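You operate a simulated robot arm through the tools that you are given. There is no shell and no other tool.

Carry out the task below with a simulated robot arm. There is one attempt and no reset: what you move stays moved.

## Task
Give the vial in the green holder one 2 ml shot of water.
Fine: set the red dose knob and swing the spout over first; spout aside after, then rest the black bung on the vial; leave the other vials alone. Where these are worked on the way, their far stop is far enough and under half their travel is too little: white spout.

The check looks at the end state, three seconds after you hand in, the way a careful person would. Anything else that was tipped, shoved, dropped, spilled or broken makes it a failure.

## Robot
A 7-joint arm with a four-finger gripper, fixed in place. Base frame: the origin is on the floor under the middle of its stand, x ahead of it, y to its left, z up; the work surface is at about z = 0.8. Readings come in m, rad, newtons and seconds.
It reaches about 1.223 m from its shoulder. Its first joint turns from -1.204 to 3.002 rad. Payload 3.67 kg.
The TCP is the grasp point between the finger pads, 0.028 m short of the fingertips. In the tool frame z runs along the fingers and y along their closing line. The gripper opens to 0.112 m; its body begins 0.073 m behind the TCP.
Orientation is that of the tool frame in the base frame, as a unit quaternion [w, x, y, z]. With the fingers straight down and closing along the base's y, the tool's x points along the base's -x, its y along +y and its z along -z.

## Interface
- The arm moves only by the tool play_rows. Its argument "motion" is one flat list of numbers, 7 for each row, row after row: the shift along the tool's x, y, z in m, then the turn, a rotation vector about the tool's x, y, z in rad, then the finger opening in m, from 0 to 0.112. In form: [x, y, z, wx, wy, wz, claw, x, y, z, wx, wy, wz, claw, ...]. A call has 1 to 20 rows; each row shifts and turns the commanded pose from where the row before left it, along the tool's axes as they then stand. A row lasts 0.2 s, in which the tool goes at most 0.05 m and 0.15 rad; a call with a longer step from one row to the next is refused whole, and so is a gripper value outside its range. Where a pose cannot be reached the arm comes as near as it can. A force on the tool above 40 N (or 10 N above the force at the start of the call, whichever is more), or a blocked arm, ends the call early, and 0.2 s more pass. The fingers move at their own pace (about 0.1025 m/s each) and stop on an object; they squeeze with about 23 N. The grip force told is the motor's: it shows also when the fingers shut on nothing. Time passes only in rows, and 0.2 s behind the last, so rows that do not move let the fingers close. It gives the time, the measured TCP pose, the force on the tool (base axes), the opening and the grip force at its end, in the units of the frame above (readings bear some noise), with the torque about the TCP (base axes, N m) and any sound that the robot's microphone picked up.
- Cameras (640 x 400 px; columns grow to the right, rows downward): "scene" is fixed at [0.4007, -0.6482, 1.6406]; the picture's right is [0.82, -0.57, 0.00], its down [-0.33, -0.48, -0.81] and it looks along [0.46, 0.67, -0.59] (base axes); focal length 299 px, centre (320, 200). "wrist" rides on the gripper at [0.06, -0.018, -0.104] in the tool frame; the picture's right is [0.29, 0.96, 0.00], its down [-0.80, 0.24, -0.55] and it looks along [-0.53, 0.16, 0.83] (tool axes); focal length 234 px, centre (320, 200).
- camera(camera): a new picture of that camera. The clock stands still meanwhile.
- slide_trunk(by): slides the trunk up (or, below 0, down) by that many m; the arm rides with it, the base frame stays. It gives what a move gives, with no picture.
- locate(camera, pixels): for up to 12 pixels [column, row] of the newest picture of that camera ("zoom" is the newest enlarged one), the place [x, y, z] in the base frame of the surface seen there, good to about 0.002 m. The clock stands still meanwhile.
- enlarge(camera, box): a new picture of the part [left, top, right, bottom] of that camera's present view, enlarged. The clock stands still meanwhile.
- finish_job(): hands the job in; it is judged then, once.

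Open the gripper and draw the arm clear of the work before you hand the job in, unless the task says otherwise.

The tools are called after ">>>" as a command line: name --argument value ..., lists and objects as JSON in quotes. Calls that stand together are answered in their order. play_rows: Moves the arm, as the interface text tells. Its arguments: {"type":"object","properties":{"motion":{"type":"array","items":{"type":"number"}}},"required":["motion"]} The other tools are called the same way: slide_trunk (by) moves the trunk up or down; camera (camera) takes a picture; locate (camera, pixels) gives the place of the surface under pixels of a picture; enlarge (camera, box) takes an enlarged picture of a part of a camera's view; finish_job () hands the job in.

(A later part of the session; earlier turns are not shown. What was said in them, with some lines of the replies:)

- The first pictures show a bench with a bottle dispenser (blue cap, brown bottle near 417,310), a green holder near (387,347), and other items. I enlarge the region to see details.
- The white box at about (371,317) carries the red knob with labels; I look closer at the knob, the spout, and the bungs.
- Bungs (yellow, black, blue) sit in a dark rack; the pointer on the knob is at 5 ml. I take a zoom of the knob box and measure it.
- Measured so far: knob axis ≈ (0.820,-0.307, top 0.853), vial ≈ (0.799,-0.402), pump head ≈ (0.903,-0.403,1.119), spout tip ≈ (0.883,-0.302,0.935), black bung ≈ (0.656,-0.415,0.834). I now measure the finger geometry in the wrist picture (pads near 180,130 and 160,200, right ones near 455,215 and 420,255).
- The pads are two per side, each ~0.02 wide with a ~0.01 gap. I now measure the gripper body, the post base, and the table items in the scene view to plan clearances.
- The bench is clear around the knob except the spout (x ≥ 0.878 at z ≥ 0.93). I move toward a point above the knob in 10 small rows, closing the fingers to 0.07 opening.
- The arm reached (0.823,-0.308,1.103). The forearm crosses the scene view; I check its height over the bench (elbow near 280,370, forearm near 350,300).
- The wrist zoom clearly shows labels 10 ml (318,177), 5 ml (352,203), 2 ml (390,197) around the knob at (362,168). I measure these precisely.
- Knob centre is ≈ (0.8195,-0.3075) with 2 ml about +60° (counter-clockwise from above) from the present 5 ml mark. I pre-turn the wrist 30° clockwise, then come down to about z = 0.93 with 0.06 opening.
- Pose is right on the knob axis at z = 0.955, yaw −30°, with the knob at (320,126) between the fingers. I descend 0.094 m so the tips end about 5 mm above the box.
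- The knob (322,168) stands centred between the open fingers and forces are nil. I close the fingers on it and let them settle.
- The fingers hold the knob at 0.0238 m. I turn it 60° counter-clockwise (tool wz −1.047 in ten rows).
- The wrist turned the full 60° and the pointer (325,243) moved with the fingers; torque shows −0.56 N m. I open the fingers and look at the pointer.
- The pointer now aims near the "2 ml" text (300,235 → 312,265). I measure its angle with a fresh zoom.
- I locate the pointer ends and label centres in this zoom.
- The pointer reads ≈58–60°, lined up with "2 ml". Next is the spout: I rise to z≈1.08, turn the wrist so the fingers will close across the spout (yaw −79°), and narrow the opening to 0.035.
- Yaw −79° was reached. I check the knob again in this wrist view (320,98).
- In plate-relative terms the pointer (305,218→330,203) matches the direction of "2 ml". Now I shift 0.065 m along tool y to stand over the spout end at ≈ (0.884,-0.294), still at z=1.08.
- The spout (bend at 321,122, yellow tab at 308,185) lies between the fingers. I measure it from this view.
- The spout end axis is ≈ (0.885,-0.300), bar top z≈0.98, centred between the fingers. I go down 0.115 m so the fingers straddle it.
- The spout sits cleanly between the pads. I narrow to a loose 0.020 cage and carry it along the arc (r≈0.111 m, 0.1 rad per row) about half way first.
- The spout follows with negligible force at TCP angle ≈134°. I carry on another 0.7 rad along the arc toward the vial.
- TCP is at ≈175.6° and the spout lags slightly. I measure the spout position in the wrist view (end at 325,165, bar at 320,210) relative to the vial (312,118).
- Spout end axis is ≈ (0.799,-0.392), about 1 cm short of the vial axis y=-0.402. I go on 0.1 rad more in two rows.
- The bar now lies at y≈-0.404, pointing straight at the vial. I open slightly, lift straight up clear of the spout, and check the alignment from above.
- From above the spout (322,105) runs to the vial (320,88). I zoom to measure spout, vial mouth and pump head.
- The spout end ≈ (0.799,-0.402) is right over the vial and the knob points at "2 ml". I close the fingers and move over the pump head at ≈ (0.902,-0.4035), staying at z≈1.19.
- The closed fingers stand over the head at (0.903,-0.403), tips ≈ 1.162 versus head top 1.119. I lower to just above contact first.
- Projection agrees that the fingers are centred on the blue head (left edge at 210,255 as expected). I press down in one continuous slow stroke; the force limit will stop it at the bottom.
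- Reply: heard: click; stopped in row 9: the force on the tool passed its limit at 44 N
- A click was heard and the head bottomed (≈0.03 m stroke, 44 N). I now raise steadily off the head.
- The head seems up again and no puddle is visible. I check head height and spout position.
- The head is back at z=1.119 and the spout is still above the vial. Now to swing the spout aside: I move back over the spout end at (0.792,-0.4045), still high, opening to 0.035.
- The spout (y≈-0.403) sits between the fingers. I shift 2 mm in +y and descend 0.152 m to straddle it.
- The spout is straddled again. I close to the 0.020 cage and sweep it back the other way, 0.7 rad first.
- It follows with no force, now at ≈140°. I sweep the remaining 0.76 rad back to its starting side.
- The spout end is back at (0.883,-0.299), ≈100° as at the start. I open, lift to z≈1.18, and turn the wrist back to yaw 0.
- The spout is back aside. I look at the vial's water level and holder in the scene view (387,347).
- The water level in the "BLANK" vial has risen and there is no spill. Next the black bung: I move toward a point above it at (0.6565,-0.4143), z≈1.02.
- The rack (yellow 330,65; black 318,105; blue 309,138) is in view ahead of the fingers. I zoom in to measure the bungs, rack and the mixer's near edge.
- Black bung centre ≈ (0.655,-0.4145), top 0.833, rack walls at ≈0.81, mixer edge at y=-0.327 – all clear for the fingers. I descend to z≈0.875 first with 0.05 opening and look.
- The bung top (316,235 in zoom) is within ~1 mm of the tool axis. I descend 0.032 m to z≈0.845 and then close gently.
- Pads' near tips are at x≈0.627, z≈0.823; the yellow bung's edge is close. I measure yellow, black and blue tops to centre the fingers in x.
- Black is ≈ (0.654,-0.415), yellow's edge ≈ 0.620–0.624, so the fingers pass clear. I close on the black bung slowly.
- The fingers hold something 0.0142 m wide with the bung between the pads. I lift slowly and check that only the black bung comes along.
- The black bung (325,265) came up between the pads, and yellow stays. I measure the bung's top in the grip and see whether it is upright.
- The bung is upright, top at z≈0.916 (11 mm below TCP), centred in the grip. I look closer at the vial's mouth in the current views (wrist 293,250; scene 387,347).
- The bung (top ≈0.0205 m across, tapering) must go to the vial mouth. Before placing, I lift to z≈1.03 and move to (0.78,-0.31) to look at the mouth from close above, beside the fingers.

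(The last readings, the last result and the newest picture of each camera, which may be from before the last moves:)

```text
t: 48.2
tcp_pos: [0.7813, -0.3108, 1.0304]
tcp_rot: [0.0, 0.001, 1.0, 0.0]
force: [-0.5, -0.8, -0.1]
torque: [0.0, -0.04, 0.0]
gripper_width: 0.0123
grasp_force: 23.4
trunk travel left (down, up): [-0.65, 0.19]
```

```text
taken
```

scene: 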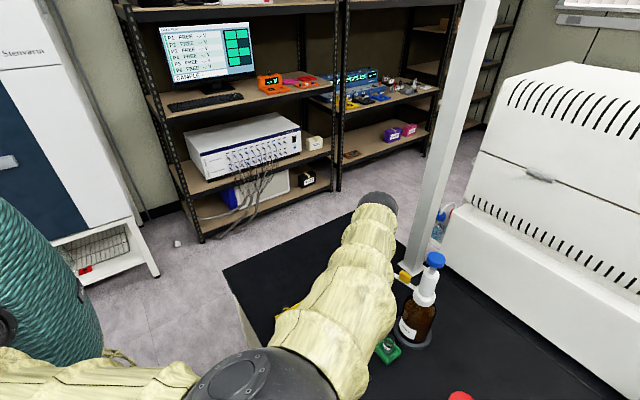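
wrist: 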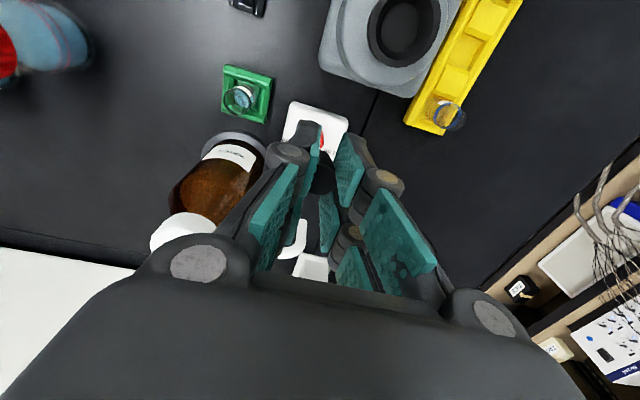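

Grip width crept from 0.0142 to 0.0123, so I check the bung in the grip, and zoom on the vial mouth (240,97).

>>> enlarge --camera "wrist" --box '[290, 130, 350, 210]'

>>> locate --camera "zoom" --pixels '[[330, 270], [330, 240], [300, 290], [370, 290], [330, 310], [350, 150], [330, 215], [345, 120]]'

>>> enlarge --camera "wrist" --box '[215, 60, 275, 130]'

>>> locate --camera "zoom" --pixels '[[240, 185], [290, 140], [235, 250], [290, 230], [190, 210], [265, 185], [265, 235], [330, 180], [240, 165]]'

```text
5.00 times, centred on (320, 170) of wrist
```

zoom: 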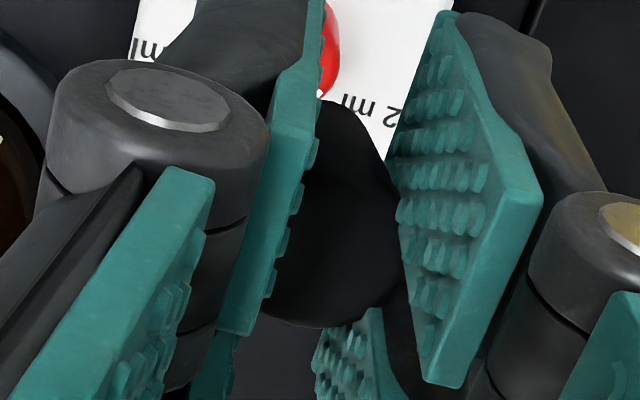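

```text
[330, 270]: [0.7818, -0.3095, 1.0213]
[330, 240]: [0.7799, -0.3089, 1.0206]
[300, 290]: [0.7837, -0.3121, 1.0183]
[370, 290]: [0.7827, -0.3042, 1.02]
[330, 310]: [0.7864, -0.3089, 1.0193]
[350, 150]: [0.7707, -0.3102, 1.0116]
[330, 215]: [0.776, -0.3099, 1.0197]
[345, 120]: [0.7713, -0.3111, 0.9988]
```

```text
5.71 times, centred on (245, 95) of wrist
```

zoom: 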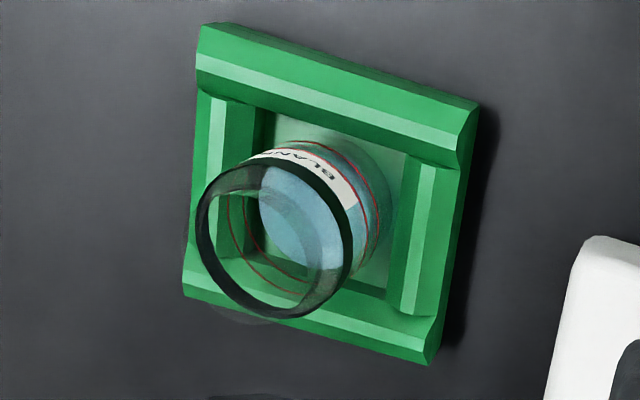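

```text
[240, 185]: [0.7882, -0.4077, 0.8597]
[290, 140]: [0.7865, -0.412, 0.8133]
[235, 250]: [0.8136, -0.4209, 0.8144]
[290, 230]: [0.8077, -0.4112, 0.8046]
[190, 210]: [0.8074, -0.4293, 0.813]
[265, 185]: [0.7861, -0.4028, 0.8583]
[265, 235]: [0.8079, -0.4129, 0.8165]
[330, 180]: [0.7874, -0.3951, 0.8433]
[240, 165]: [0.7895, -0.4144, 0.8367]
```

The bung is level and steady (top 10.5 mm below TCP). I measure several points on the black rim of the vial to fix its axis.

>>> enlarge --camera "wrist" --box '[225, 75, 260, 120]'

```text
8.89 times, centred on (242, 98) of wrist
```

zoom: 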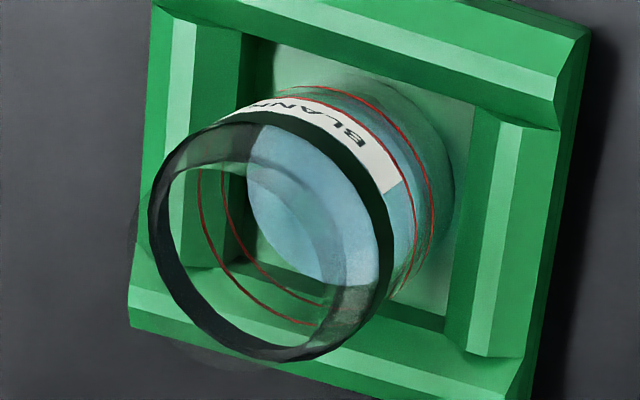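

I locate points around the black band in this zoom.

>>> locate --camera "zoom" --pixels '[[158, 215], [175, 275], [215, 325], [285, 352], [340, 330], [370, 290], [383, 240], [360, 185], [310, 140], [260, 125], [205, 145], [170, 180]]'

```text
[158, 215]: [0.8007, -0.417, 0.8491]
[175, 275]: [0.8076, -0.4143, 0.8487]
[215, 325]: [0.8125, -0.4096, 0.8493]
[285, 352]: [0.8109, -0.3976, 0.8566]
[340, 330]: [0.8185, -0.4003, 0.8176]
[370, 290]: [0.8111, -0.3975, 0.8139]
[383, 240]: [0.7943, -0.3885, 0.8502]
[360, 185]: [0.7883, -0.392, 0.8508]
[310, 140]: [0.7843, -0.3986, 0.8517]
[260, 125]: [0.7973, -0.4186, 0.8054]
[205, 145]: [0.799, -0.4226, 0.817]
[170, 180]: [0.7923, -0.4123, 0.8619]
```

The vial axis fits at ≈ (0.799,-0.4025), rim z≈0.859. I move over it at z≈1.03 and come down to z≈0.925, leaving the bung's bottom ~25 mm above the rim.

>>> play_rows --motion '[-0.006, -0.0307, 0, 0, 0, 0, 0.01, -0.006, -0.0308, 0, 0, 0, 0, 0.01, -0.006, -0.0308, 0, 0, 0, 0, 0.01, 0, 0, 0.035, 0, 0, 0, 0.01, 0, 0, 0.035, 0, 0, 0, 0.01, 0, 0, 0.035, 0, 0, 0, 0.01, 0, 0, 0, 0, 0, 0, 0.01]'

>>> camera --camera "wrist"

>>> enlarge --camera "wrist" --box '[270, 80, 370, 220]'

>>> camera --camera "scene"

```text
t: 49.8
tcp_pos: [0.796, -0.4032, 0.9255]
tcp_rot: [0.0, 0.0, 1.0, 0.001]
force: [-0.8, -0.3, 0.9]
torque: [0.03, -0.03, 0.03]
gripper_width: 0.0122
grasp_force: 23.0
trunk travel left (down, up): [-0.65, 0.19]
```

```text
taken
```

wrist: 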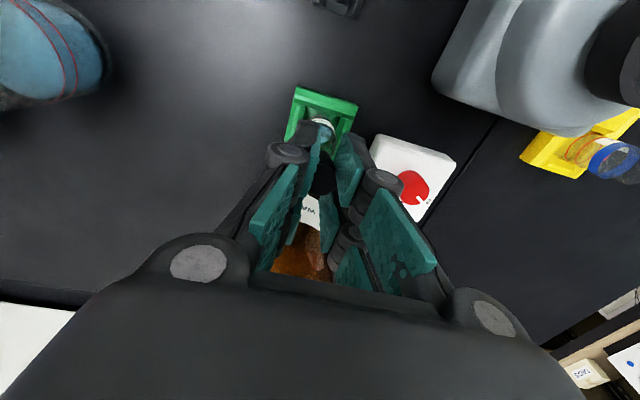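

```text
2.86 times, centred on (320, 150) of wrist
```

zoom: 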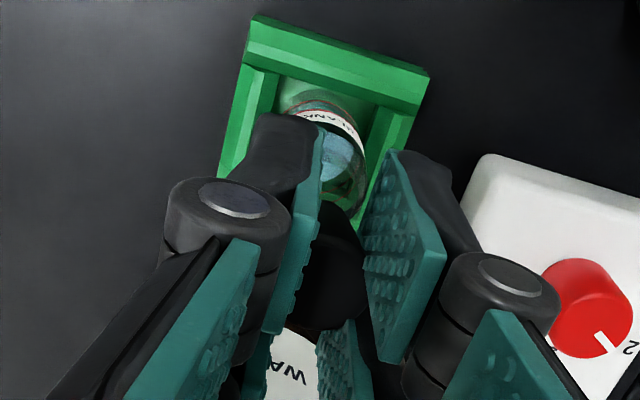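

```text
taken
```

scene: 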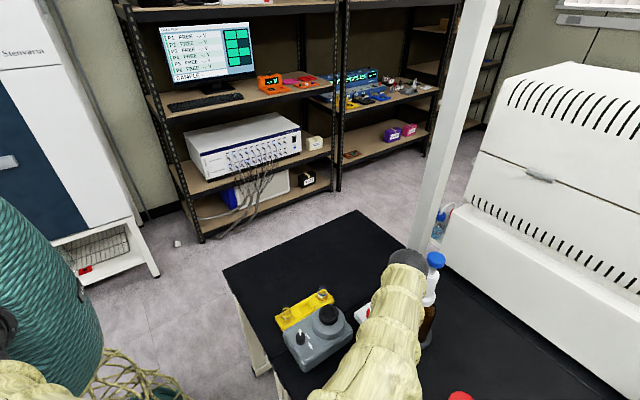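

TCP reads (0.796,-0.403). I pause one row to average the reading and zoom in on the visible part of the vial rim near (325,125).

>>> play_rows --motion '[0, 0, 0, 0, 0, 0, 0.01]'

>>> enlarge --camera "wrist" --box '[295, 95, 350, 165]'

```text
t: 50.2
tcp_pos: [0.7976, -0.4014, 0.9244]
tcp_rot: [-0.001, 0.0, 1.0, 0.001]
force: [0.3, -0.3, 0.0]
torque: [-0.01, -0.01, -0.03]
gripper_width: 0.012
grasp_force: 23.5
trunk travel left (down, up): [-0.65, 0.19]
```

```text
5.71 times, centred on (322, 130) of wrist
```

zoom: 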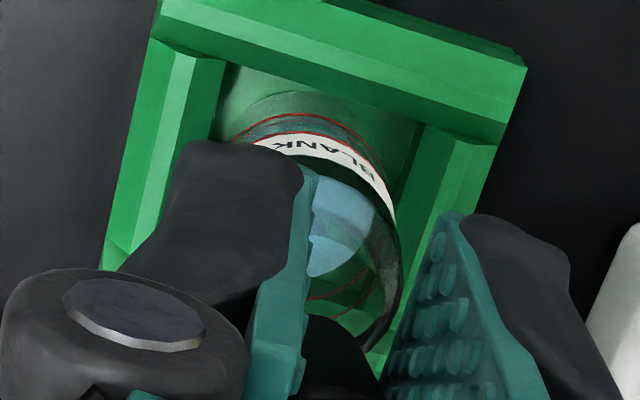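

I locate the visible right-hand part of the rim and holder edges in this zoom.

>>> locate --camera "zoom" --pixels '[[397, 270], [385, 225], [394, 300], [370, 335], [340, 180], [365, 200], [130, 260], [450, 160], [420, 300], [480, 130], [160, 60], [330, 360]]'

```text
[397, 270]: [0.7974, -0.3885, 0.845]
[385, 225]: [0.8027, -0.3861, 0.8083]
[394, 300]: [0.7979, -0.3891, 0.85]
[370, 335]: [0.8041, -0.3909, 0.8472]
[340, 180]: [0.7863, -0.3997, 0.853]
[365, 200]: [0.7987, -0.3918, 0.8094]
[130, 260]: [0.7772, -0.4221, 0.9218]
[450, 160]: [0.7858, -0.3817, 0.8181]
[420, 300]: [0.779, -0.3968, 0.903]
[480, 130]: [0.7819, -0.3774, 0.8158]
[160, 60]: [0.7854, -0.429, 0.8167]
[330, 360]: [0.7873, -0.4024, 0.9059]
```

Relative to the vial axis (0.799,-0.4036) the bung is ~2 mm short in x and ~1.3 mm in y. I correct that and lower to z≈0.905 (bung bottom ~5 mm over the rim).

>>> play_rows --motion '[-0.0022, -0.0013, 0.0, 0, 0, 0, 0.01, 0, 0, 0.01, 0, 0, 0, 0.01, 0, 0, 0.01, 0, 0, 0, 0.01, 0, 0, 0, 0, 0, 0, 0.01]'

>>> enlarge --camera "wrist" --box '[295, 95, 350, 175]'

>>> enlarge --camera "scene" --box '[360, 250, 450, 370]'

```text
t: 51.2
tcp_pos: [0.8, -0.4036, 0.9054]
tcp_rot: [-0.001, 0.001, 1.0, 0.001]
force: [-0.4, -0.4, 0.2]
torque: [-0.02, 0.0, 0.01]
gripper_width: 0.0121
grasp_force: 22.8
trunk travel left (down, up): [-0.65, 0.19]
```

```text
5.00 times, centred on (322, 135) of wrist
```

zoom: 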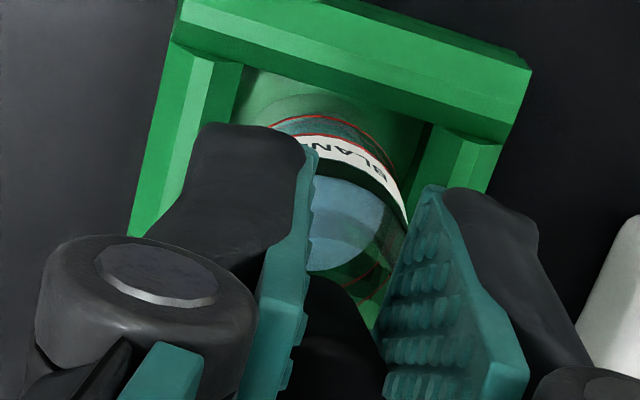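

```text
3.33 times, centred on (405, 310) of scene
```

zoom: 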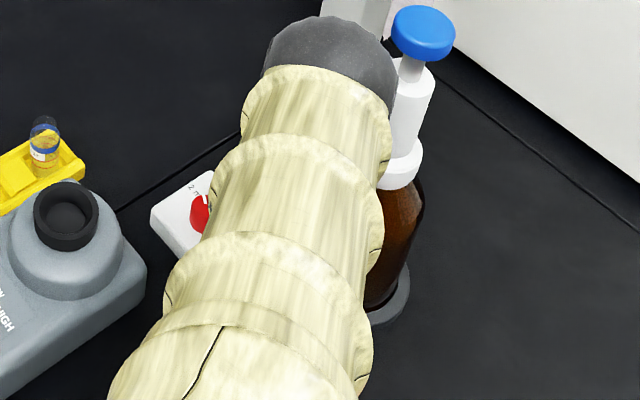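

The dome of the wrist looks near the blue head in projection, so I check the distance before going lower.

>>> locate --camera "zoom" --pixels '[[385, 75], [375, 50], [350, 30], [325, 20], [395, 30], [300, 30], [388, 100]]'

```text
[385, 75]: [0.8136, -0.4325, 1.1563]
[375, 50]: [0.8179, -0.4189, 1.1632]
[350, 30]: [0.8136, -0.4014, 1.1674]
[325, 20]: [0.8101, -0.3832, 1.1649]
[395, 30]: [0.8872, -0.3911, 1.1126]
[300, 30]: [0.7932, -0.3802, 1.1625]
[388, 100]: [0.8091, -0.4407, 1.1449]
```

The wrist stays ≥5 cm from the head. I lower 6 mm in small steps, watching for contact.

>>> play_rows --motion '[0, 0, 0.0015, 0, 0, 0, 0.01, 0, 0, 0.0015, 0, 0, 0, 0.01, 0, 0, 0.0015, 0, 0, 0, 0.01, 0, 0, 0.0015, 0, 0, 0, 0.01]'

```text
t: 52.2
tcp_pos: [0.8008, -0.4025, 0.9011]
tcp_rot: [0.001, 0.0, 1.0, 0.001]
force: [0.5, -0.3, 11.8]
torque: [-0.01, -0.05, 0.02]
gripper_width: 0.0119
grasp_force: 22.3
trunk travel left (down, up): [-0.65, 0.19]
```

Contact: 11.8 N upward at z≈0.901, as expected for the bung bottom meeting the rim (~0.860). I ease off 1 mm to reduce the load, then look.

>>> play_rows --motion '[0, 0, -0.001, 0, 0, 0, 0.01, 0, 0, 0, 0, 0, 0, 0.01]'

>>> enlarge --camera "wrist" --box '[295, 95, 350, 175]'

>>> enlarge --camera "wrist" --box '[290, 130, 350, 210]'

>>> locate --camera "zoom" --pixels '[[330, 290], [330, 260], [300, 290], [370, 290], [330, 310], [340, 220], [345, 180], [345, 150]]'

```text
t: 52.8
tcp_pos: [0.8013, -0.4036, 0.9008]
tcp_rot: [0.001, 0.0, 1.0, 0.001]
force: [0.3, -0.4, 9.8]
torque: [0.0, -0.04, -0.03]
gripper_width: 0.012
grasp_force: 23.1
trunk travel left (down, up): [-0.65, 0.19]
```

```text
5.00 times, centred on (322, 135) of wrist
```

zoom: 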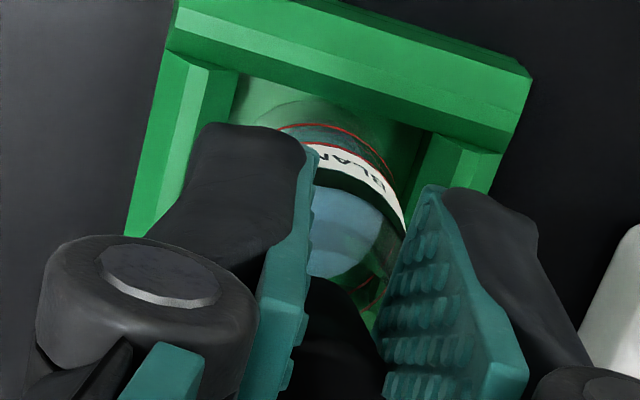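

```text
5.00 times, centred on (320, 170) of wrist
```

zoom: 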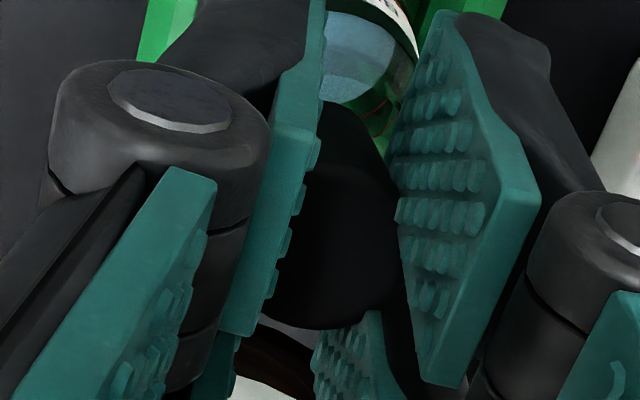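

```text
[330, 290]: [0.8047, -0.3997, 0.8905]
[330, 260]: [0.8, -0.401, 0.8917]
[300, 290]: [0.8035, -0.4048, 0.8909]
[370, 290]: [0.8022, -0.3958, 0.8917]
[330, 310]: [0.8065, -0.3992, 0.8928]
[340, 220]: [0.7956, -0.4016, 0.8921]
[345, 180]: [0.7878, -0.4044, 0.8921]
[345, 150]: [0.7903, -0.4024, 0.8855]
```

Bung bottom ≈0.861 touches at rim height, with a hint of an off-centre load (torque y −0.04). I lift 4 mm, shift 1.5 mm toward −x, and come down again to compare the contact.

>>> play_rows --motion '[0, 0, -0.002, 0, 0, 0, 0.01, 0, 0, -0.003, 0, 0, 0, 0.01, 0.0017, 0, 0, 0, 0, 0, 0.01, 0, 0, 0, 0, 0, 0, 0.01]'

>>> play_rows --motion '[0, 0, 0.0015, 0, 0, 0, 0.01, 0, 0, 0.0015, 0, 0, 0, 0.01, 0, 0, 0.0015, 0, 0, 0, 0.01]'

```text
t: 53.8
tcp_pos: [0.7992, -0.4036, 0.9041]
tcp_rot: [-0.001, 0.0, 1.0, 0.001]
force: [0.2, -0.4, 0.5]
torque: [0.01, 0.0, 0.0]
gripper_width: 0.0119
grasp_force: 22.8
trunk travel left (down, up): [-0.65, 0.19]
```

```text
t: 54.6
tcp_pos: [0.7999, -0.4039, 0.9007]
tcp_rot: [0.0, 0.0, 1.0, 0.001]
force: [-0.5, -0.2, 1.7]
torque: [0.0, -0.04, 0.03]
gripper_width: 0.0119
grasp_force: 23.1
trunk travel left (down, up): [-0.65, 0.19]
```

Contact starts again at the same height (1.7 N at 0.9007). I go another 1 mm down to see if it is a firm seat.

>>> play_rows --motion '[0, 0, 0.0007, 0, 0, 0, 0.01, 0, 0, 0.0007, 0, 0, 0, 0.01, 0, 0, 0, 0, 0, 0, 0.01]'

```text
t: 55.4
tcp_pos: [0.7987, -0.4031, 0.9014]
tcp_rot: [-0.001, 0.0, 1.0, 0.0]
force: [0.2, -0.4, 10.4]
torque: [-0.03, 0.01, 0.01]
gripper_width: 0.0118
grasp_force: 22.9
trunk travel left (down, up): [-0.65, 0.19]
```

The load is now centred (torque ≈0) on a firm seat at the rim. I ease off slightly and open the fingers step by step to let the bung rest.

>>> play_rows --motion '[0, 0, -0.0008, 0, 0, 0, 0.01, 0, 0, 0, 0, 0, 0, 0.01]'

>>> play_rows --motion '[0, 0, 0, 0, 0, 0, 0.014, 0, 0, 0, 0, 0, 0, 0.018, 0, 0, 0, 0, 0, 0, 0.024, 0, 0, 0, 0, 0, 0, 0.032, 0, 0, 0, 0, 0, 0, 0.04, 0, 0, 0, 0, 0, 0, 0.04]'

>>> enlarge --camera "wrist" --box '[260, 80, 380, 230]'

```text
t: 56.0
tcp_pos: [0.7982, -0.4039, 0.9002]
tcp_rot: [0.0, 0.001, 1.0, 0.001]
force: [-0.2, 0.2, 8.0]
torque: [-0.01, -0.05, 0.02]
gripper_width: 0.012
grasp_force: 22.9
trunk travel left (down, up): [-0.65, 0.19]
```

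```text
t: 57.4
tcp_pos: [0.799, -0.4047, 0.8999]
tcp_rot: [-0.001, 0.0, 1.0, 0.001]
force: [0.5, -0.1, -1.0]
torque: [-0.01, 0.01, -0.02]
gripper_width: 0.0398
grasp_force: 0.0
trunk travel left (down, up): [-0.65, 0.19]
```

```text
2.67 times, centred on (320, 155) of wrist
```

zoom: 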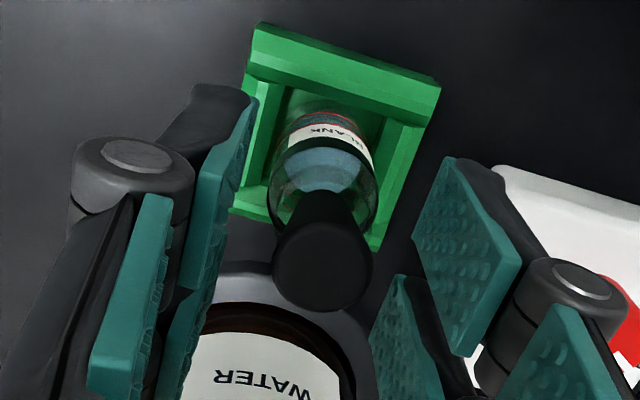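

The bung stands on the vial mouth, free of the fingers. I measure its top before lifting away.

>>> locate --camera "zoom" --pixels '[[322, 260], [285, 265], [362, 265], [322, 295], [322, 230], [315, 200], [322, 310]]'

>>> play_rows --motion '[0, 0, -0.01, 0, 0, 0, 0.045, 0, 0, -0.02, 0, 0, 0, 0.05, 0, 0, -0.03, 0, 0, 0, 0.05, 0, 0, -0.04, 0, 0, 0, 0.05, 0, 0, -0.04, 0, 0, 0, 0.05, 0, 0, -0.04, 0, 0, 0, 0.05]'

>>> camera --camera "wrist"

>>> enlarge --camera "wrist" --box '[270, 50, 370, 170]'

```text
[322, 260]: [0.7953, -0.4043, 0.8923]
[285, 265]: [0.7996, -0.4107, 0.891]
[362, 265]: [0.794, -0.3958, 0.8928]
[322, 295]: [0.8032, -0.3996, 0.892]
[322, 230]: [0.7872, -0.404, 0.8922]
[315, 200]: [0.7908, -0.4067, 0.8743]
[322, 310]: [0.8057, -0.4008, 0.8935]
```

```text
t: 58.8
tcp_pos: [0.7982, -0.4023, 1.0812]
tcp_rot: [-0.001, 0.001, 1.0, 0.0]
force: [-1.1, 0.3, 0.8]
torque: [-0.01, -0.02, -0.01]
gripper_width: 0.0499
grasp_force: 0.1
trunk travel left (down, up): [-0.65, 0.19]
```

```text
taken
```

wrist: 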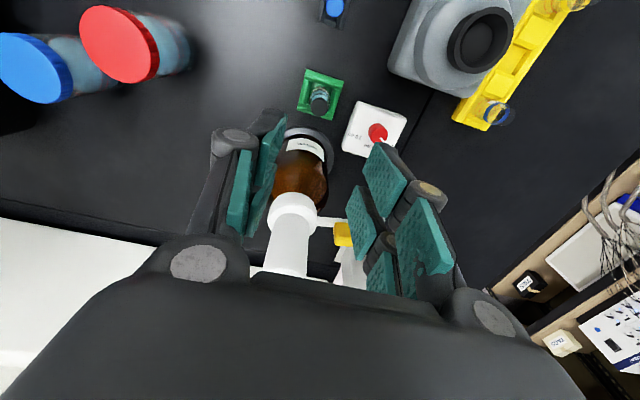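

```text
3.33 times, centred on (320, 110) of wrist
```

zoom: 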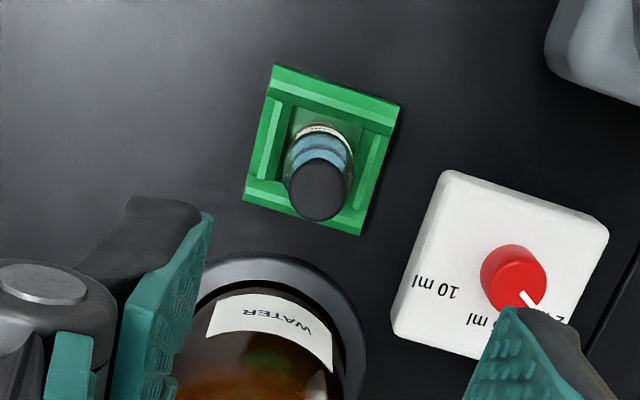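

The bung rests centred on the vial. I now draw the arm up and back toward its starting pose and open the gripper.

>>> play_rows --motion '[0, 0, -0.045, 0, 0, 0, 0.05, 0, 0, -0.045, 0, 0, 0, 0.05, 0, 0, -0.045, 0, 0, 0, 0.06, 0.025, 0.024, -0.024, 0, 0, 0, 0.08, 0.025, 0.024, -0.024, 0, 0, 0, 0.112, 0.025, 0.024, -0.024, 0, 0, 0, 0.112, 0.025, 0.024, -0.024, 0, 0, 0, 0.112, 0.025, 0.024, -0.024, 0, 0, 0, 0.112, 0.025, 0.024, -0.024, 0, 0, 0, 0.112, 0.025, 0.024, -0.024, 0, 0, 0, 0.112, 0.025, 0.027, -0.02, 0, 0, 0, 0.112, 0, 0, 0, 0, 0, 0, 0.112]'

>>> camera --camera "scene"

>>> enlarge --camera "scene" --box '[340, 230, 480, 400]'

>>> enlarge --camera "scene" --box '[370, 320, 410, 366]'

>>> enlarge --camera "scene" --box '[350, 298, 392, 336]'

```text
t: 61.4
tcp_pos: [0.6013, -0.2103, 1.4035]
tcp_rot: [0.0, 0.0, 1.0, 0.001]
force: [-0.1, 0.2, -0.1]
torque: [-0.01, 0.05, -0.01]
gripper_width: 0.1121
grasp_force: 0.0
trunk travel left (down, up): [-0.65, 0.19]
```

```text
taken
```

scene: 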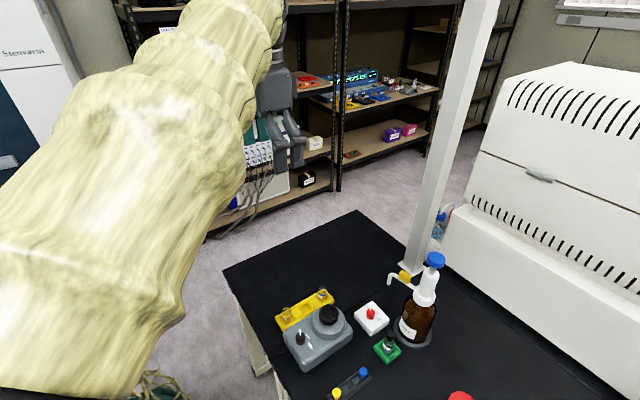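

```text
2.35 times, centred on (410, 315) of scene
```

zoom: 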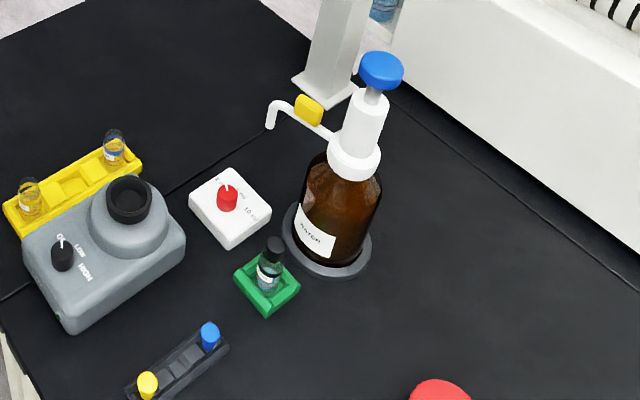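

```text
8.70 times, centred on (390, 343) of scene
```

zoom: 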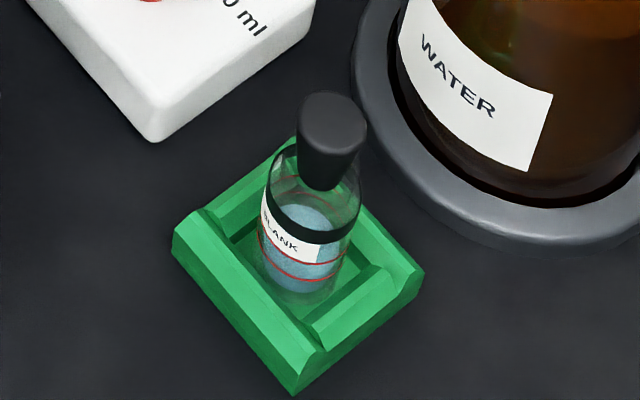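

```text
10.53 times, centred on (371, 317) of scene
```

zoom: 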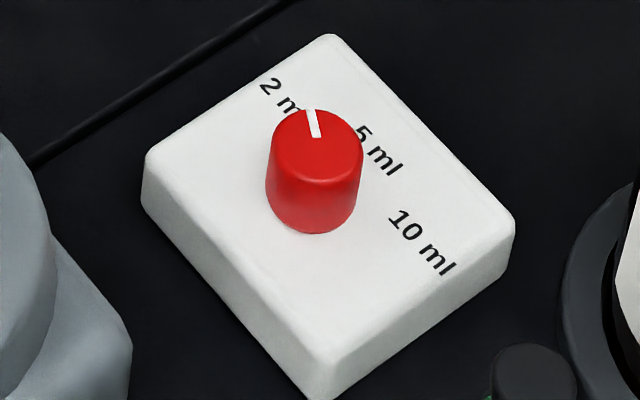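

Final check: the knob points at "2 ml", the spout is aside at its starting side, the black bung stands on the BLANK vial (332,140 in zoom), the other vials and bungs are in place, no spill, and the arm is clear with the gripper open. I hand in.

>>> finish_job

```text
The job is handed in.
```

I gave the vial in the green holder one 2 ml shot of water, and the job is handed in. I have no verdict from the check.

- **Dose:** The red knob went from 5 ml to 2 ml. I pressed the pump once, to the bottom of its stroke, and heard a click. The water level in the vial rose by about 2–3 mm. I estimated that from the pictures and did not measure the volume.
- **Spout:** It was over the vial for the shot, then swung back to within about 1° of where it started.
- **Bung:** The black bung stands upright and centred on the vial. I felt firm contact at the rim before letting go.
- **Everything else:** The last pictures show no spill, and the other vials, the yellow and blue bungs and the bottle are in place. The arm is back near its starting pose with the gripper open.
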